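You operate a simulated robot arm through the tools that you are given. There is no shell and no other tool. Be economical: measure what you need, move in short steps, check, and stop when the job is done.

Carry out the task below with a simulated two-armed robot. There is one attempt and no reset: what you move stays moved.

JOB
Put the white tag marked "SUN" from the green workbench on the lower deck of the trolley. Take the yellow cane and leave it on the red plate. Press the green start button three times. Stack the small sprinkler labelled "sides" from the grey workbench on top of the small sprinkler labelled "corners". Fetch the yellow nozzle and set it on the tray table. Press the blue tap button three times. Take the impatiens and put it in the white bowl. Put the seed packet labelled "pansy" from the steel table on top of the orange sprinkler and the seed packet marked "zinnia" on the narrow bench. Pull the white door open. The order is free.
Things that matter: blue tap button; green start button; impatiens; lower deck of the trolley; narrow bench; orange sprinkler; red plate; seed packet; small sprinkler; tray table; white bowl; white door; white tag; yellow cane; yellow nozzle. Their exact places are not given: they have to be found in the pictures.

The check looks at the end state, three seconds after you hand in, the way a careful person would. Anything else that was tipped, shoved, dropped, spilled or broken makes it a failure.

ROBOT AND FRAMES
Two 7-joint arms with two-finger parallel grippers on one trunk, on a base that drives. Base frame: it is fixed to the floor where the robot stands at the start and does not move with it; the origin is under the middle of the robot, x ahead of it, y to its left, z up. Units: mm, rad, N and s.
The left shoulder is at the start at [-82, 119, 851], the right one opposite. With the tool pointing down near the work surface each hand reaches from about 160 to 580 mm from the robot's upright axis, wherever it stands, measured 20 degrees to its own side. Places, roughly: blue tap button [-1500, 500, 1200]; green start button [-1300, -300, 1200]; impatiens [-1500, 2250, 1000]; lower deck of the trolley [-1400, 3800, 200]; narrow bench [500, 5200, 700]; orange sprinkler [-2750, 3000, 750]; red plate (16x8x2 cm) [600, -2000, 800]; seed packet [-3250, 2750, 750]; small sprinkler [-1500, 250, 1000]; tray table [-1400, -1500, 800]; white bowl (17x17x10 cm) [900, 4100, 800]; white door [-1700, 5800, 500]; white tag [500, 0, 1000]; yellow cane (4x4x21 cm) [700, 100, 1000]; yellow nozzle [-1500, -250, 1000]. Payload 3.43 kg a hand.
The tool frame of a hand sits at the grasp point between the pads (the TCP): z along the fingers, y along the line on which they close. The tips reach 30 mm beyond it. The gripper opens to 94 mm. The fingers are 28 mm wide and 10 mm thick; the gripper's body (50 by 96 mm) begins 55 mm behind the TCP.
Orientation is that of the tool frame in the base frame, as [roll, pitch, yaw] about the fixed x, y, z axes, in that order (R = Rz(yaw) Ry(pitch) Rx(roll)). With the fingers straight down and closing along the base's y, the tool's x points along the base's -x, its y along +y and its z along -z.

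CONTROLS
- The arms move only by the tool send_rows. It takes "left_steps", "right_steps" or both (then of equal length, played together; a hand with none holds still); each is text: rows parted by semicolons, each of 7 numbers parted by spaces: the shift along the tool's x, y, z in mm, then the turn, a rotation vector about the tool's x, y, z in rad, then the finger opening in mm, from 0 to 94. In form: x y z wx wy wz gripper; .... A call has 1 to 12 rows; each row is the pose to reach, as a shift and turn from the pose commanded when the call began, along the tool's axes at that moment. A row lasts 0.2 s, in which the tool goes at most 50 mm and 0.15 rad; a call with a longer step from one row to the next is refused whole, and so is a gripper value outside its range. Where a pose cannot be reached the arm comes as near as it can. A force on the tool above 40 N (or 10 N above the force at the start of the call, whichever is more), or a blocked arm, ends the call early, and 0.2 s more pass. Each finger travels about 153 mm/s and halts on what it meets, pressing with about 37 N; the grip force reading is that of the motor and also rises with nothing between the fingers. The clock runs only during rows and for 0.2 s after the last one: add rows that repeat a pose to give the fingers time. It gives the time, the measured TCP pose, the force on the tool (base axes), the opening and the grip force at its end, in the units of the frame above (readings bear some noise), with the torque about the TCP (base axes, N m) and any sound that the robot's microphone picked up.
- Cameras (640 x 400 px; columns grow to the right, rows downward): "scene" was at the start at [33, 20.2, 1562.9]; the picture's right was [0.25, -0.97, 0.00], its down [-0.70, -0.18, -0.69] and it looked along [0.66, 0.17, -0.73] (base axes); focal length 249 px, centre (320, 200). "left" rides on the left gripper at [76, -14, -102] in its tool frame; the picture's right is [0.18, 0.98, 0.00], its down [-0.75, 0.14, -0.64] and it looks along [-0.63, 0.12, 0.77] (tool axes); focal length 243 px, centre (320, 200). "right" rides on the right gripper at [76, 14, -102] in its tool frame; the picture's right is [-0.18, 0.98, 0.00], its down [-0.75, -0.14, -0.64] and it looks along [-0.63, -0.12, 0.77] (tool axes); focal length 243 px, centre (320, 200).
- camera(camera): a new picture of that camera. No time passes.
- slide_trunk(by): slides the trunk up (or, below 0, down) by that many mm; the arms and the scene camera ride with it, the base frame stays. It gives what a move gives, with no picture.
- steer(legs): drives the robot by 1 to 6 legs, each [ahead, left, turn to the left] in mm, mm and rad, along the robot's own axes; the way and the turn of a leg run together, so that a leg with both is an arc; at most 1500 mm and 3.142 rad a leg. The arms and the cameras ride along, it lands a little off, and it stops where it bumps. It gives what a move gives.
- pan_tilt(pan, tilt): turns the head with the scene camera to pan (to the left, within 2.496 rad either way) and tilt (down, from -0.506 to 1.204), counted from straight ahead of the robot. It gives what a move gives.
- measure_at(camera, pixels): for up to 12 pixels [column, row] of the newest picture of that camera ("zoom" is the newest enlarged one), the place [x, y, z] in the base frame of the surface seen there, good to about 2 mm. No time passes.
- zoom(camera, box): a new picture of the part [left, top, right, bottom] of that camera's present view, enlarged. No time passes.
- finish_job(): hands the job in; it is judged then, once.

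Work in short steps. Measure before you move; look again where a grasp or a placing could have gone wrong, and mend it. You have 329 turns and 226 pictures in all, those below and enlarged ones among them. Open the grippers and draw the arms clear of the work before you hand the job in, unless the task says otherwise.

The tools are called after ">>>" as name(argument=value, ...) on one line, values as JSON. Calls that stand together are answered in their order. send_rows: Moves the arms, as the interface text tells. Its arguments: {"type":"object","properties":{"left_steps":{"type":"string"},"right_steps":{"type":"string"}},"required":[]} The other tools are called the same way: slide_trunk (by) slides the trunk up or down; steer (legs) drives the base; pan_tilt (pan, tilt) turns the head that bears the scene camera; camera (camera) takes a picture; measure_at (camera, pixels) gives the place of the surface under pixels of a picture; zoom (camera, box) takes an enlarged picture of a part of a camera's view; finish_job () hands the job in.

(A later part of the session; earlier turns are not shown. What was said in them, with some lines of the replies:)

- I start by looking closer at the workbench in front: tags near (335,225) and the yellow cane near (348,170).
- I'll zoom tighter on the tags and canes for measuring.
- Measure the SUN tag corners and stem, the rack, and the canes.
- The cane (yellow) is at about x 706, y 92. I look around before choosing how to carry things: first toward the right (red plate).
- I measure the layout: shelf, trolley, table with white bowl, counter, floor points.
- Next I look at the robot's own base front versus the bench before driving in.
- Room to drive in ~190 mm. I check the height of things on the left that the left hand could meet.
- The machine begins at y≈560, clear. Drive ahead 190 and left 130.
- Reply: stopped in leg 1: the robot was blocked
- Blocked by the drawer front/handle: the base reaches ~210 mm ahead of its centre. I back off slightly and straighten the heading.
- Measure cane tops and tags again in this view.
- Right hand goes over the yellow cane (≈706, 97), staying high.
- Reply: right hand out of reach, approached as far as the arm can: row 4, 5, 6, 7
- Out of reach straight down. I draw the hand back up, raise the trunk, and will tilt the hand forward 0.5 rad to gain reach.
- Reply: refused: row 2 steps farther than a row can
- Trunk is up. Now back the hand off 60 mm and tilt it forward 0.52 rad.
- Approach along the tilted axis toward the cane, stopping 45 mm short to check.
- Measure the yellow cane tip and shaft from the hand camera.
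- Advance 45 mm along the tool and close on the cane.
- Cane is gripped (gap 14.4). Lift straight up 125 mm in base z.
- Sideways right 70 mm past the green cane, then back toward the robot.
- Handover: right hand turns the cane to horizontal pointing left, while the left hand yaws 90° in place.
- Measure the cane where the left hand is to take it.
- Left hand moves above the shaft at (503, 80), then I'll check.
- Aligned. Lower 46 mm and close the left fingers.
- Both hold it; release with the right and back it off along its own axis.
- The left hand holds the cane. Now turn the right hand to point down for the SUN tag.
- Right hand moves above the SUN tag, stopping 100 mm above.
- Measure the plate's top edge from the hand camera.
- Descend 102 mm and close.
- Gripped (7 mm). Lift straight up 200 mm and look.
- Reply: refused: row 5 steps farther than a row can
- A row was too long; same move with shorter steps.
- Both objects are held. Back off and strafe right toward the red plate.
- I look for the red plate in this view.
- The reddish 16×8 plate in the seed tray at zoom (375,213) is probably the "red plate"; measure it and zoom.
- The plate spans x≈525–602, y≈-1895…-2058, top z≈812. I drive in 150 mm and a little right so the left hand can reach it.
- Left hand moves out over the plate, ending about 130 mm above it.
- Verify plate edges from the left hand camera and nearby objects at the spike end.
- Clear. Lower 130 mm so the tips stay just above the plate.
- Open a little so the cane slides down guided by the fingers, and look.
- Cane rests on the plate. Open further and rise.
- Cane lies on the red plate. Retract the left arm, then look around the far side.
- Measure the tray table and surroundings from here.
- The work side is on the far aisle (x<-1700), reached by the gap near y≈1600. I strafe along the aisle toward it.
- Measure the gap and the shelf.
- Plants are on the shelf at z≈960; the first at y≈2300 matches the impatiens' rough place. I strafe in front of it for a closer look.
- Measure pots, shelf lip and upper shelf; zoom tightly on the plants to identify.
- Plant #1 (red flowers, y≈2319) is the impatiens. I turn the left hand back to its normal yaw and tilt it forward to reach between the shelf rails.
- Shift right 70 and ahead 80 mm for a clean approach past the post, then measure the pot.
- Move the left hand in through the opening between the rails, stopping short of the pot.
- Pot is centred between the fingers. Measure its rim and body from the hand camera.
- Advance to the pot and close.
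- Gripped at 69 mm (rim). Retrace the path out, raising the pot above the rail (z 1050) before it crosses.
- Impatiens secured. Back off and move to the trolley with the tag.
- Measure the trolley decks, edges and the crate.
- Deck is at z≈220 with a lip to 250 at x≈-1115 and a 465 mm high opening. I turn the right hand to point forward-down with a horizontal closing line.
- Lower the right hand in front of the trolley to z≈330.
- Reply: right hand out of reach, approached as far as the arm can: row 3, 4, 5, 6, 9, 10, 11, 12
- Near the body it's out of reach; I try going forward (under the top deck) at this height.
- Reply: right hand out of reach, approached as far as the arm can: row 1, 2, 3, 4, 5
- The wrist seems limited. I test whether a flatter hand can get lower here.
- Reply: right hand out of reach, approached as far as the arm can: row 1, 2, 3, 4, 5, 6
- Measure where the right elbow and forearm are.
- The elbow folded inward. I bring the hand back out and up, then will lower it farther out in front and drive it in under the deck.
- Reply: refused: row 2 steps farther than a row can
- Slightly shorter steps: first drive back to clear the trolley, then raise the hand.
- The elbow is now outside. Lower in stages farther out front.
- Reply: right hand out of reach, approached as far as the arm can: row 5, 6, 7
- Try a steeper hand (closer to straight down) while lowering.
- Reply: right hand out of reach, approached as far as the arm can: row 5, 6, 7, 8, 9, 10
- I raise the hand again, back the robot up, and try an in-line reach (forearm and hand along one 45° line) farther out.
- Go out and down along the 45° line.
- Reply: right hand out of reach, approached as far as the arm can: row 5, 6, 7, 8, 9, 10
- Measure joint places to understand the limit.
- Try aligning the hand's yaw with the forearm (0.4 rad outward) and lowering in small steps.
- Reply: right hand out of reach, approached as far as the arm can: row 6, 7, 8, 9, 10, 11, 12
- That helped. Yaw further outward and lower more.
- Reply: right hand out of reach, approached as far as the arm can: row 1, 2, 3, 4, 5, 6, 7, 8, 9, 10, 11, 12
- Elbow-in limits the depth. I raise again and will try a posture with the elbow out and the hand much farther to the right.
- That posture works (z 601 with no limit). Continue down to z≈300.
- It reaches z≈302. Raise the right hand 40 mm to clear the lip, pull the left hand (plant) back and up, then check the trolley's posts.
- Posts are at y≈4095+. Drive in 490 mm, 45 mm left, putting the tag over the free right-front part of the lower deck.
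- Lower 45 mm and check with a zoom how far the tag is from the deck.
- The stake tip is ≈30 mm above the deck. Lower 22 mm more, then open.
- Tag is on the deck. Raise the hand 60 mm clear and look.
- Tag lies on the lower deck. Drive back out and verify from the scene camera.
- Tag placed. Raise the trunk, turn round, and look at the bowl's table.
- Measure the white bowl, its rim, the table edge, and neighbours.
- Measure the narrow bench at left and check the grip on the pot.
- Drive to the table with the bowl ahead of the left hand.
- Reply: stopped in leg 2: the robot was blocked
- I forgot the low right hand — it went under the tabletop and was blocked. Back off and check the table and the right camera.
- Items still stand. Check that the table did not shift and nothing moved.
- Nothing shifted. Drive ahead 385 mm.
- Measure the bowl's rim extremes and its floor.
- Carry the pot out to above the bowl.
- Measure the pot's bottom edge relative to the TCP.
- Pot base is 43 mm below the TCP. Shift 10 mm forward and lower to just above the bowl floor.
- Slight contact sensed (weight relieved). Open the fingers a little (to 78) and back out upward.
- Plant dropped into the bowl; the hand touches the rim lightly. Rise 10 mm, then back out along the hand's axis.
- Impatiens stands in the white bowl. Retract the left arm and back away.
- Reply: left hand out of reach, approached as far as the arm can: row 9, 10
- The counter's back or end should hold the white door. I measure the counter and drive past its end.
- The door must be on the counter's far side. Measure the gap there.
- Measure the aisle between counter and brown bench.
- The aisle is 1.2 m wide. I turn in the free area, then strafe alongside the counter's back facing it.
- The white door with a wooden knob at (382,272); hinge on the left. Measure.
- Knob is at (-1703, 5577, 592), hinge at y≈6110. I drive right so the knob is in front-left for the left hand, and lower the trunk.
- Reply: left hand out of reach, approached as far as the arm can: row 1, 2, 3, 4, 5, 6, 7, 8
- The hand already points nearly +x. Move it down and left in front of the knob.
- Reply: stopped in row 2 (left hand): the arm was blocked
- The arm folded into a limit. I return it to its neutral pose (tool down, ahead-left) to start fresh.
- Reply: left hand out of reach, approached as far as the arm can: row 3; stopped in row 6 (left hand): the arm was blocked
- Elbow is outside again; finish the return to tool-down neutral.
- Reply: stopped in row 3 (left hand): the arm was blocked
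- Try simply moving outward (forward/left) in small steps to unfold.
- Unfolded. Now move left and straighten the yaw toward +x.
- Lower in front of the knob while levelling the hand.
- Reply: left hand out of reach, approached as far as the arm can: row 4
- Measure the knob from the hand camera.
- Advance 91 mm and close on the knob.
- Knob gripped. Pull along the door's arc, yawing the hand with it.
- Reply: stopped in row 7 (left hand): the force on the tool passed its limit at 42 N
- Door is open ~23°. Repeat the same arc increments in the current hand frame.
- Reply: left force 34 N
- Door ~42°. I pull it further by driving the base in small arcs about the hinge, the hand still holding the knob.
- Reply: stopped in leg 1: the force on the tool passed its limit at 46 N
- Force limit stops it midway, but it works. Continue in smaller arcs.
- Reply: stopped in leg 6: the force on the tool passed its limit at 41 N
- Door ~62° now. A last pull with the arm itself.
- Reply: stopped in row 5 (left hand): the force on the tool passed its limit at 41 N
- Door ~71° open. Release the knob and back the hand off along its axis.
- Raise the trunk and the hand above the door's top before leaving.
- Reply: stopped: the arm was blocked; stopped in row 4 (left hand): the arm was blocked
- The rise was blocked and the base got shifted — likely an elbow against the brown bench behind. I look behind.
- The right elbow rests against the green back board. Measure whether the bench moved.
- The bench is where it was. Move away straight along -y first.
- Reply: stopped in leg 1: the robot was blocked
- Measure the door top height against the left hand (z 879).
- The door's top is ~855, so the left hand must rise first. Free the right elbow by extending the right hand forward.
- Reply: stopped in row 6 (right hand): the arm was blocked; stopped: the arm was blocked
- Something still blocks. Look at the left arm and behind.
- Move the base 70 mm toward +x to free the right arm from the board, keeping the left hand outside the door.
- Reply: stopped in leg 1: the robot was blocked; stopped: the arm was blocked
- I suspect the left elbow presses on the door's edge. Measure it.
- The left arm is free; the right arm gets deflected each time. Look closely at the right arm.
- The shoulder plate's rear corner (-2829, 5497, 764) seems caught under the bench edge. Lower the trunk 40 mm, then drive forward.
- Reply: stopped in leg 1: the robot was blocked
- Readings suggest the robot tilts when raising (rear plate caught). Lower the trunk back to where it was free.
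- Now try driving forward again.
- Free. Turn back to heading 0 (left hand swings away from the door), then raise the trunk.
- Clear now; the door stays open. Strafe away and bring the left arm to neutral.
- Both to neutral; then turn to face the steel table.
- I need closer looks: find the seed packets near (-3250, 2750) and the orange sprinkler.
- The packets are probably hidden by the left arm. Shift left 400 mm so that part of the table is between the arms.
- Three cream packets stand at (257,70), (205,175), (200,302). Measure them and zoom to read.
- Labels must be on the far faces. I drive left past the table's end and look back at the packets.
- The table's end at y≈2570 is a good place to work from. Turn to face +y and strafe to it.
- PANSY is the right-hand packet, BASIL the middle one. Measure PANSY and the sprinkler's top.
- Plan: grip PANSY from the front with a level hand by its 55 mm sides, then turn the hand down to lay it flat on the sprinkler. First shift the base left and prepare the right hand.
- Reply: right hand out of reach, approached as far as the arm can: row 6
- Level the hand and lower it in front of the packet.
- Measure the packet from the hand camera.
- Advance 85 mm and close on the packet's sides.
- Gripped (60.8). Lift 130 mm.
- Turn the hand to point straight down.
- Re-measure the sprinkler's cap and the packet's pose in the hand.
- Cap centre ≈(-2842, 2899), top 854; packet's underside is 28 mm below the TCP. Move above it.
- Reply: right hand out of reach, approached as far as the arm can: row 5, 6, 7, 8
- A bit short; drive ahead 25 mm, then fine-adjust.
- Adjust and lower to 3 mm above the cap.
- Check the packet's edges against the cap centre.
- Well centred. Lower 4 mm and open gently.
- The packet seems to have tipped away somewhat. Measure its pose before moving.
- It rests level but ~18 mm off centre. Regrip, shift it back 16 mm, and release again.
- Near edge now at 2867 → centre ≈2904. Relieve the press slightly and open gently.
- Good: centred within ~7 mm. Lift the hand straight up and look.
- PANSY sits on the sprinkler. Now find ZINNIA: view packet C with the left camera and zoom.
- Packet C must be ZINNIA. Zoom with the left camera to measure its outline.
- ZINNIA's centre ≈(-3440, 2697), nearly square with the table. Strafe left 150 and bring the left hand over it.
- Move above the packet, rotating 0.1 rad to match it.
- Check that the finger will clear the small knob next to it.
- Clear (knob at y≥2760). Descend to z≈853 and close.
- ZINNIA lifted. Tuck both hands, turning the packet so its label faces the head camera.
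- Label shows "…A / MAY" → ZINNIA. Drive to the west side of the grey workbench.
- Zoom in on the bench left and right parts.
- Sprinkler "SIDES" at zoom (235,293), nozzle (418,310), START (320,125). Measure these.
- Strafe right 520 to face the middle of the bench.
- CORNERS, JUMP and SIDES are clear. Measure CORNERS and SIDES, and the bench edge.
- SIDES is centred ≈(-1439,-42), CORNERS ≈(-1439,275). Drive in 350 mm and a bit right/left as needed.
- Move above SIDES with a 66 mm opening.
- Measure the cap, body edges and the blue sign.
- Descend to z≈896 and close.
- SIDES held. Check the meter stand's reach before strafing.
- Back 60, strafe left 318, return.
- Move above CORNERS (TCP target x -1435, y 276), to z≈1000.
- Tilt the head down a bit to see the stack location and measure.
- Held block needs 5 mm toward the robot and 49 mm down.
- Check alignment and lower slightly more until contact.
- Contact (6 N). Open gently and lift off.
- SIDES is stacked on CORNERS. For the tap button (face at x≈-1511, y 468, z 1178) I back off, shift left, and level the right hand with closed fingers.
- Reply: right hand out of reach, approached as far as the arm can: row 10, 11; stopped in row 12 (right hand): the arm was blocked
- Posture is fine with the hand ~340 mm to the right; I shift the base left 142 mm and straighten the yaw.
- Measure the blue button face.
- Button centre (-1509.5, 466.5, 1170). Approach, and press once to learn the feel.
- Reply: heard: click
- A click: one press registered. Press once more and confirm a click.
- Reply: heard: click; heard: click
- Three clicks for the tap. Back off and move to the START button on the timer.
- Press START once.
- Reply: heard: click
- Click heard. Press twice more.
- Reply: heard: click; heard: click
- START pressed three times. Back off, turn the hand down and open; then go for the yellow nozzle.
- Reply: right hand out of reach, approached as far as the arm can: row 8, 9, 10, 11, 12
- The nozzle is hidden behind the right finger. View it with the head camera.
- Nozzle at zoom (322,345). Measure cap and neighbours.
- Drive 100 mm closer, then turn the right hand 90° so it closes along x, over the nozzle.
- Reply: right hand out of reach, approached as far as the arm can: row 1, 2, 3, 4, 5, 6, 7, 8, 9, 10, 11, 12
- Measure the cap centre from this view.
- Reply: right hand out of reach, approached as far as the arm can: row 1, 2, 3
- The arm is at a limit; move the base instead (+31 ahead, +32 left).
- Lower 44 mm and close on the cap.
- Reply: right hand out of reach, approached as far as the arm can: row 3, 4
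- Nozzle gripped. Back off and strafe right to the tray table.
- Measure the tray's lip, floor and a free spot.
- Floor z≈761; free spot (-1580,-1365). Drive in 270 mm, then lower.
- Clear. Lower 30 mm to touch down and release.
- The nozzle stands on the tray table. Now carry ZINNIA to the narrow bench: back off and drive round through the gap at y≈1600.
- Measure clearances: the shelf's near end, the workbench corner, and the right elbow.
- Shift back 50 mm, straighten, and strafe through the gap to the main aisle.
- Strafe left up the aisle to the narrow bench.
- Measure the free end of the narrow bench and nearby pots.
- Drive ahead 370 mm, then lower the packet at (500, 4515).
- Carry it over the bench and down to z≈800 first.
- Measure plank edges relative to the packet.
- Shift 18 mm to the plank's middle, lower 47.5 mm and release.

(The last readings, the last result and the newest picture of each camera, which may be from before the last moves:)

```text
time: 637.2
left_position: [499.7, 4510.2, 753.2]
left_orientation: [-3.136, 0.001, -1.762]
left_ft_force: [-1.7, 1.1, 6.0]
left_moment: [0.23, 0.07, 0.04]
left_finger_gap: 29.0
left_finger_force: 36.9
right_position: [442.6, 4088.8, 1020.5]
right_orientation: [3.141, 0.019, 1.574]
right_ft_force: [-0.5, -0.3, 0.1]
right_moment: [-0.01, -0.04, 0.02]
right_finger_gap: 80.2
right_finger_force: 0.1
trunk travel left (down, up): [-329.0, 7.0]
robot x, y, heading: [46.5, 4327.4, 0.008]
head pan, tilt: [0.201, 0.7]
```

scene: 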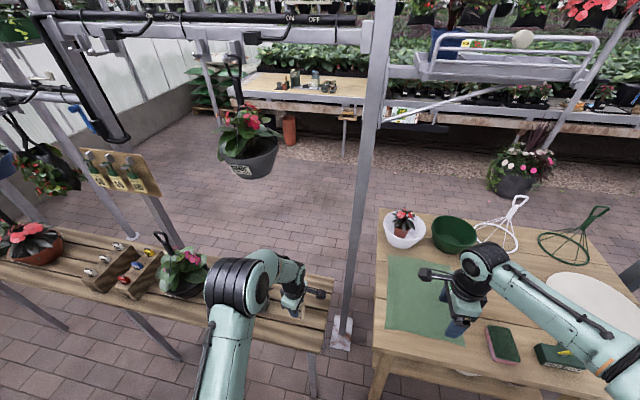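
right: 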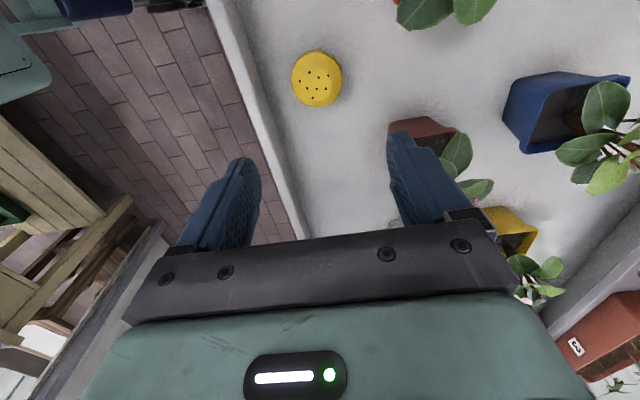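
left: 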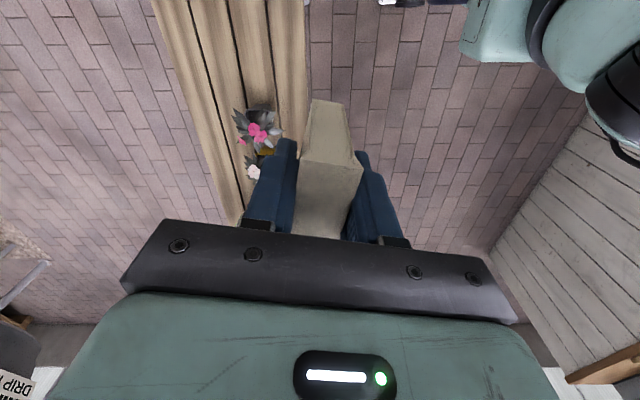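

Contact (6 N). Open and lift.

>>> send_rows(left_steps="0 0 -0.5 0 0 0 26; 0 0 -0.5 0 0 0 33; 0 0 -0.5 0 0 0 42; 0 0 -0.5 0 0 0 55; 0 0 -0.5 0 0 0 55; 0 0 -35 0 0 0 55; 0 0 -75 0 0 0 55; 0 0 -115 0 0 0 55; 0 0 -155 0 0 0 55; 0 20 -200 0 0 0 55; 0 50 -230 0 0 0 55; 0 90 -260 0 0 0 55")

>>> zoom(camera="scene", box=[200, 220, 400, 340])

```text
time: 639.8
left_position: [409.1, 4529.2, 1013.0]
left_orientation: [-3.139, -0.002, -1.764]
left_ft_force: [-0.1, 0.3, 0.1]
left_moment: [-0.04, -0.03, 0.01]
left_finger_gap: 54.8
left_finger_force: 0.1
right_position: [441.7, 4090.3, 1021.2]
right_orientation: [3.139, 0.019, 1.575]
right_ft_force: [0.6, 0.2, 0.2]
right_moment: [-0.01, 0.0, 0.01]
right_finger_gap: 80.0
right_finger_force: 0.1
trunk travel left (down, up): [-329.0, 7.0]
robot x, y, heading: [49.3, 4328.8, 0.009]
head pan, tilt: [0.201, 0.7]
```

```text
3.20 times, centred on (300, 280) of scene
```

zoom: 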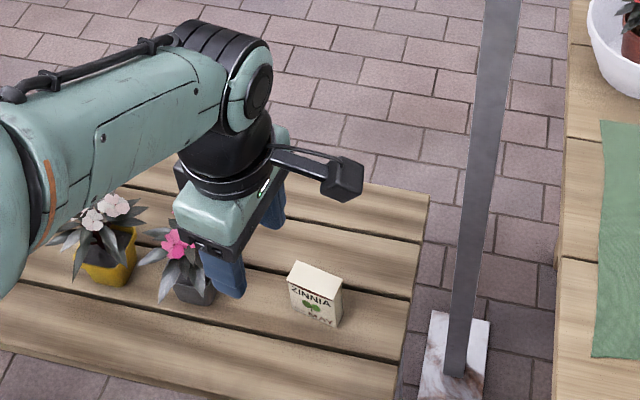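

ZINNIA stands on the narrow bench. Back away from everything before handing in, with a last look.

>>> send_rows(left_steps="0 20 -40 0 0 0 80; 0 40 -80 0 0 0 80; 0 60 -120 0 0 0 80; 0 60 -160 0 0 0 80")

>>> steer(legs=[[-400, 0, 0]])

>>> camera(camera="scene")

```text
time: 640.8
left_position: [348.9, 4539.8, 1174.2]
left_orientation: [-3.14, 0.001, -1.765]
left_ft_force: [0.6, 0.5, 0.1]
left_moment: [0.01, 0.0, 0.04]
left_finger_gap: 80.2
left_finger_force: 0.0
right_position: [443.7, 4088.3, 1020.1]
right_orientation: [3.14, 0.019, 1.574]
right_ft_force: [-0.4, 0.0, -0.4]
right_moment: [-0.03, -0.01, 0.02]
right_finger_gap: 79.7
right_finger_force: 0.1
trunk travel left (down, up): [-329.0, 7.0]
robot x, y, heading: [53.5, 4329.5, 0.004]
head pan, tilt: [0.201, 0.7]
```

```text
time: 643.3
left_position: [-48.2, 4536.8, 1173.5]
left_orientation: [-3.138, 0.0, -1.767]
left_ft_force: [0.0, 0.1, -0.1]
left_moment: [-0.03, -0.02, 0.01]
left_finger_gap: 79.9
left_finger_force: 0.1
right_position: [46.6, 4085.8, 1020.6]
right_orientation: [3.14, 0.02, 1.571]
right_ft_force: [-0.5, 0.5, 0.3]
right_moment: [0.0, -0.03, 0.01]
right_finger_gap: 80.2
right_finger_force: 0.2
trunk travel left (down, up): [-329.0, 7.0]
robot x, y, heading: [-346.6, 4324.6, 0.006]
head pan, tilt: [0.201, 0.7]
```

```text
42 pictures are left
```

scene: 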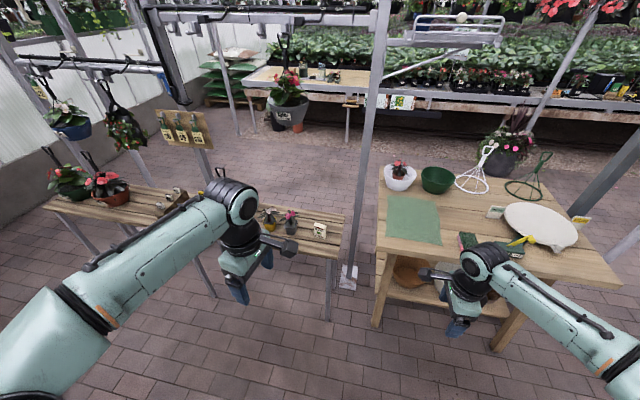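

Everything is placed, the hands are empty and open, and both arms are clear; I hand in.

>>> finish_job()

```text
The job is handed in.
```

I finished all ten tasks and handed the job in, but I don't have the check's result.

- **Tag, cane and plant:** the SUN tag is on the lower deck of the trolley, standing on its edge rather than flat. The yellow cane lies on the red plate, with its tip just reaching the divider. The impatiens stands upright in the white bowl.
- **Buttons:** I pressed the blue tap button and the green start button three times each, and heard a click every time.
- **Sprinklers and nozzle:** the "sides" sprinkler is stacked on "corners". The yellow nozzle stands on the tray table.
- **Seed packets:** "pansy" lies flat on the orange sprinkler, about 7 mm off centre. "Zinnia" stands on the narrow bench.
- **Door:** the white door is open about 70°.

**Bumps along the way:**
- At the start the base hit the front of the green workbench.
- The right hand ran under the white bowl's table. My measurements afterwards showed nothing had moved there.
- The robot got caught against the brown bench near the counter while backing off from the door. The bench had not shifted and the items on it looked undisturbed, but that is the likeliest place for something I missed.
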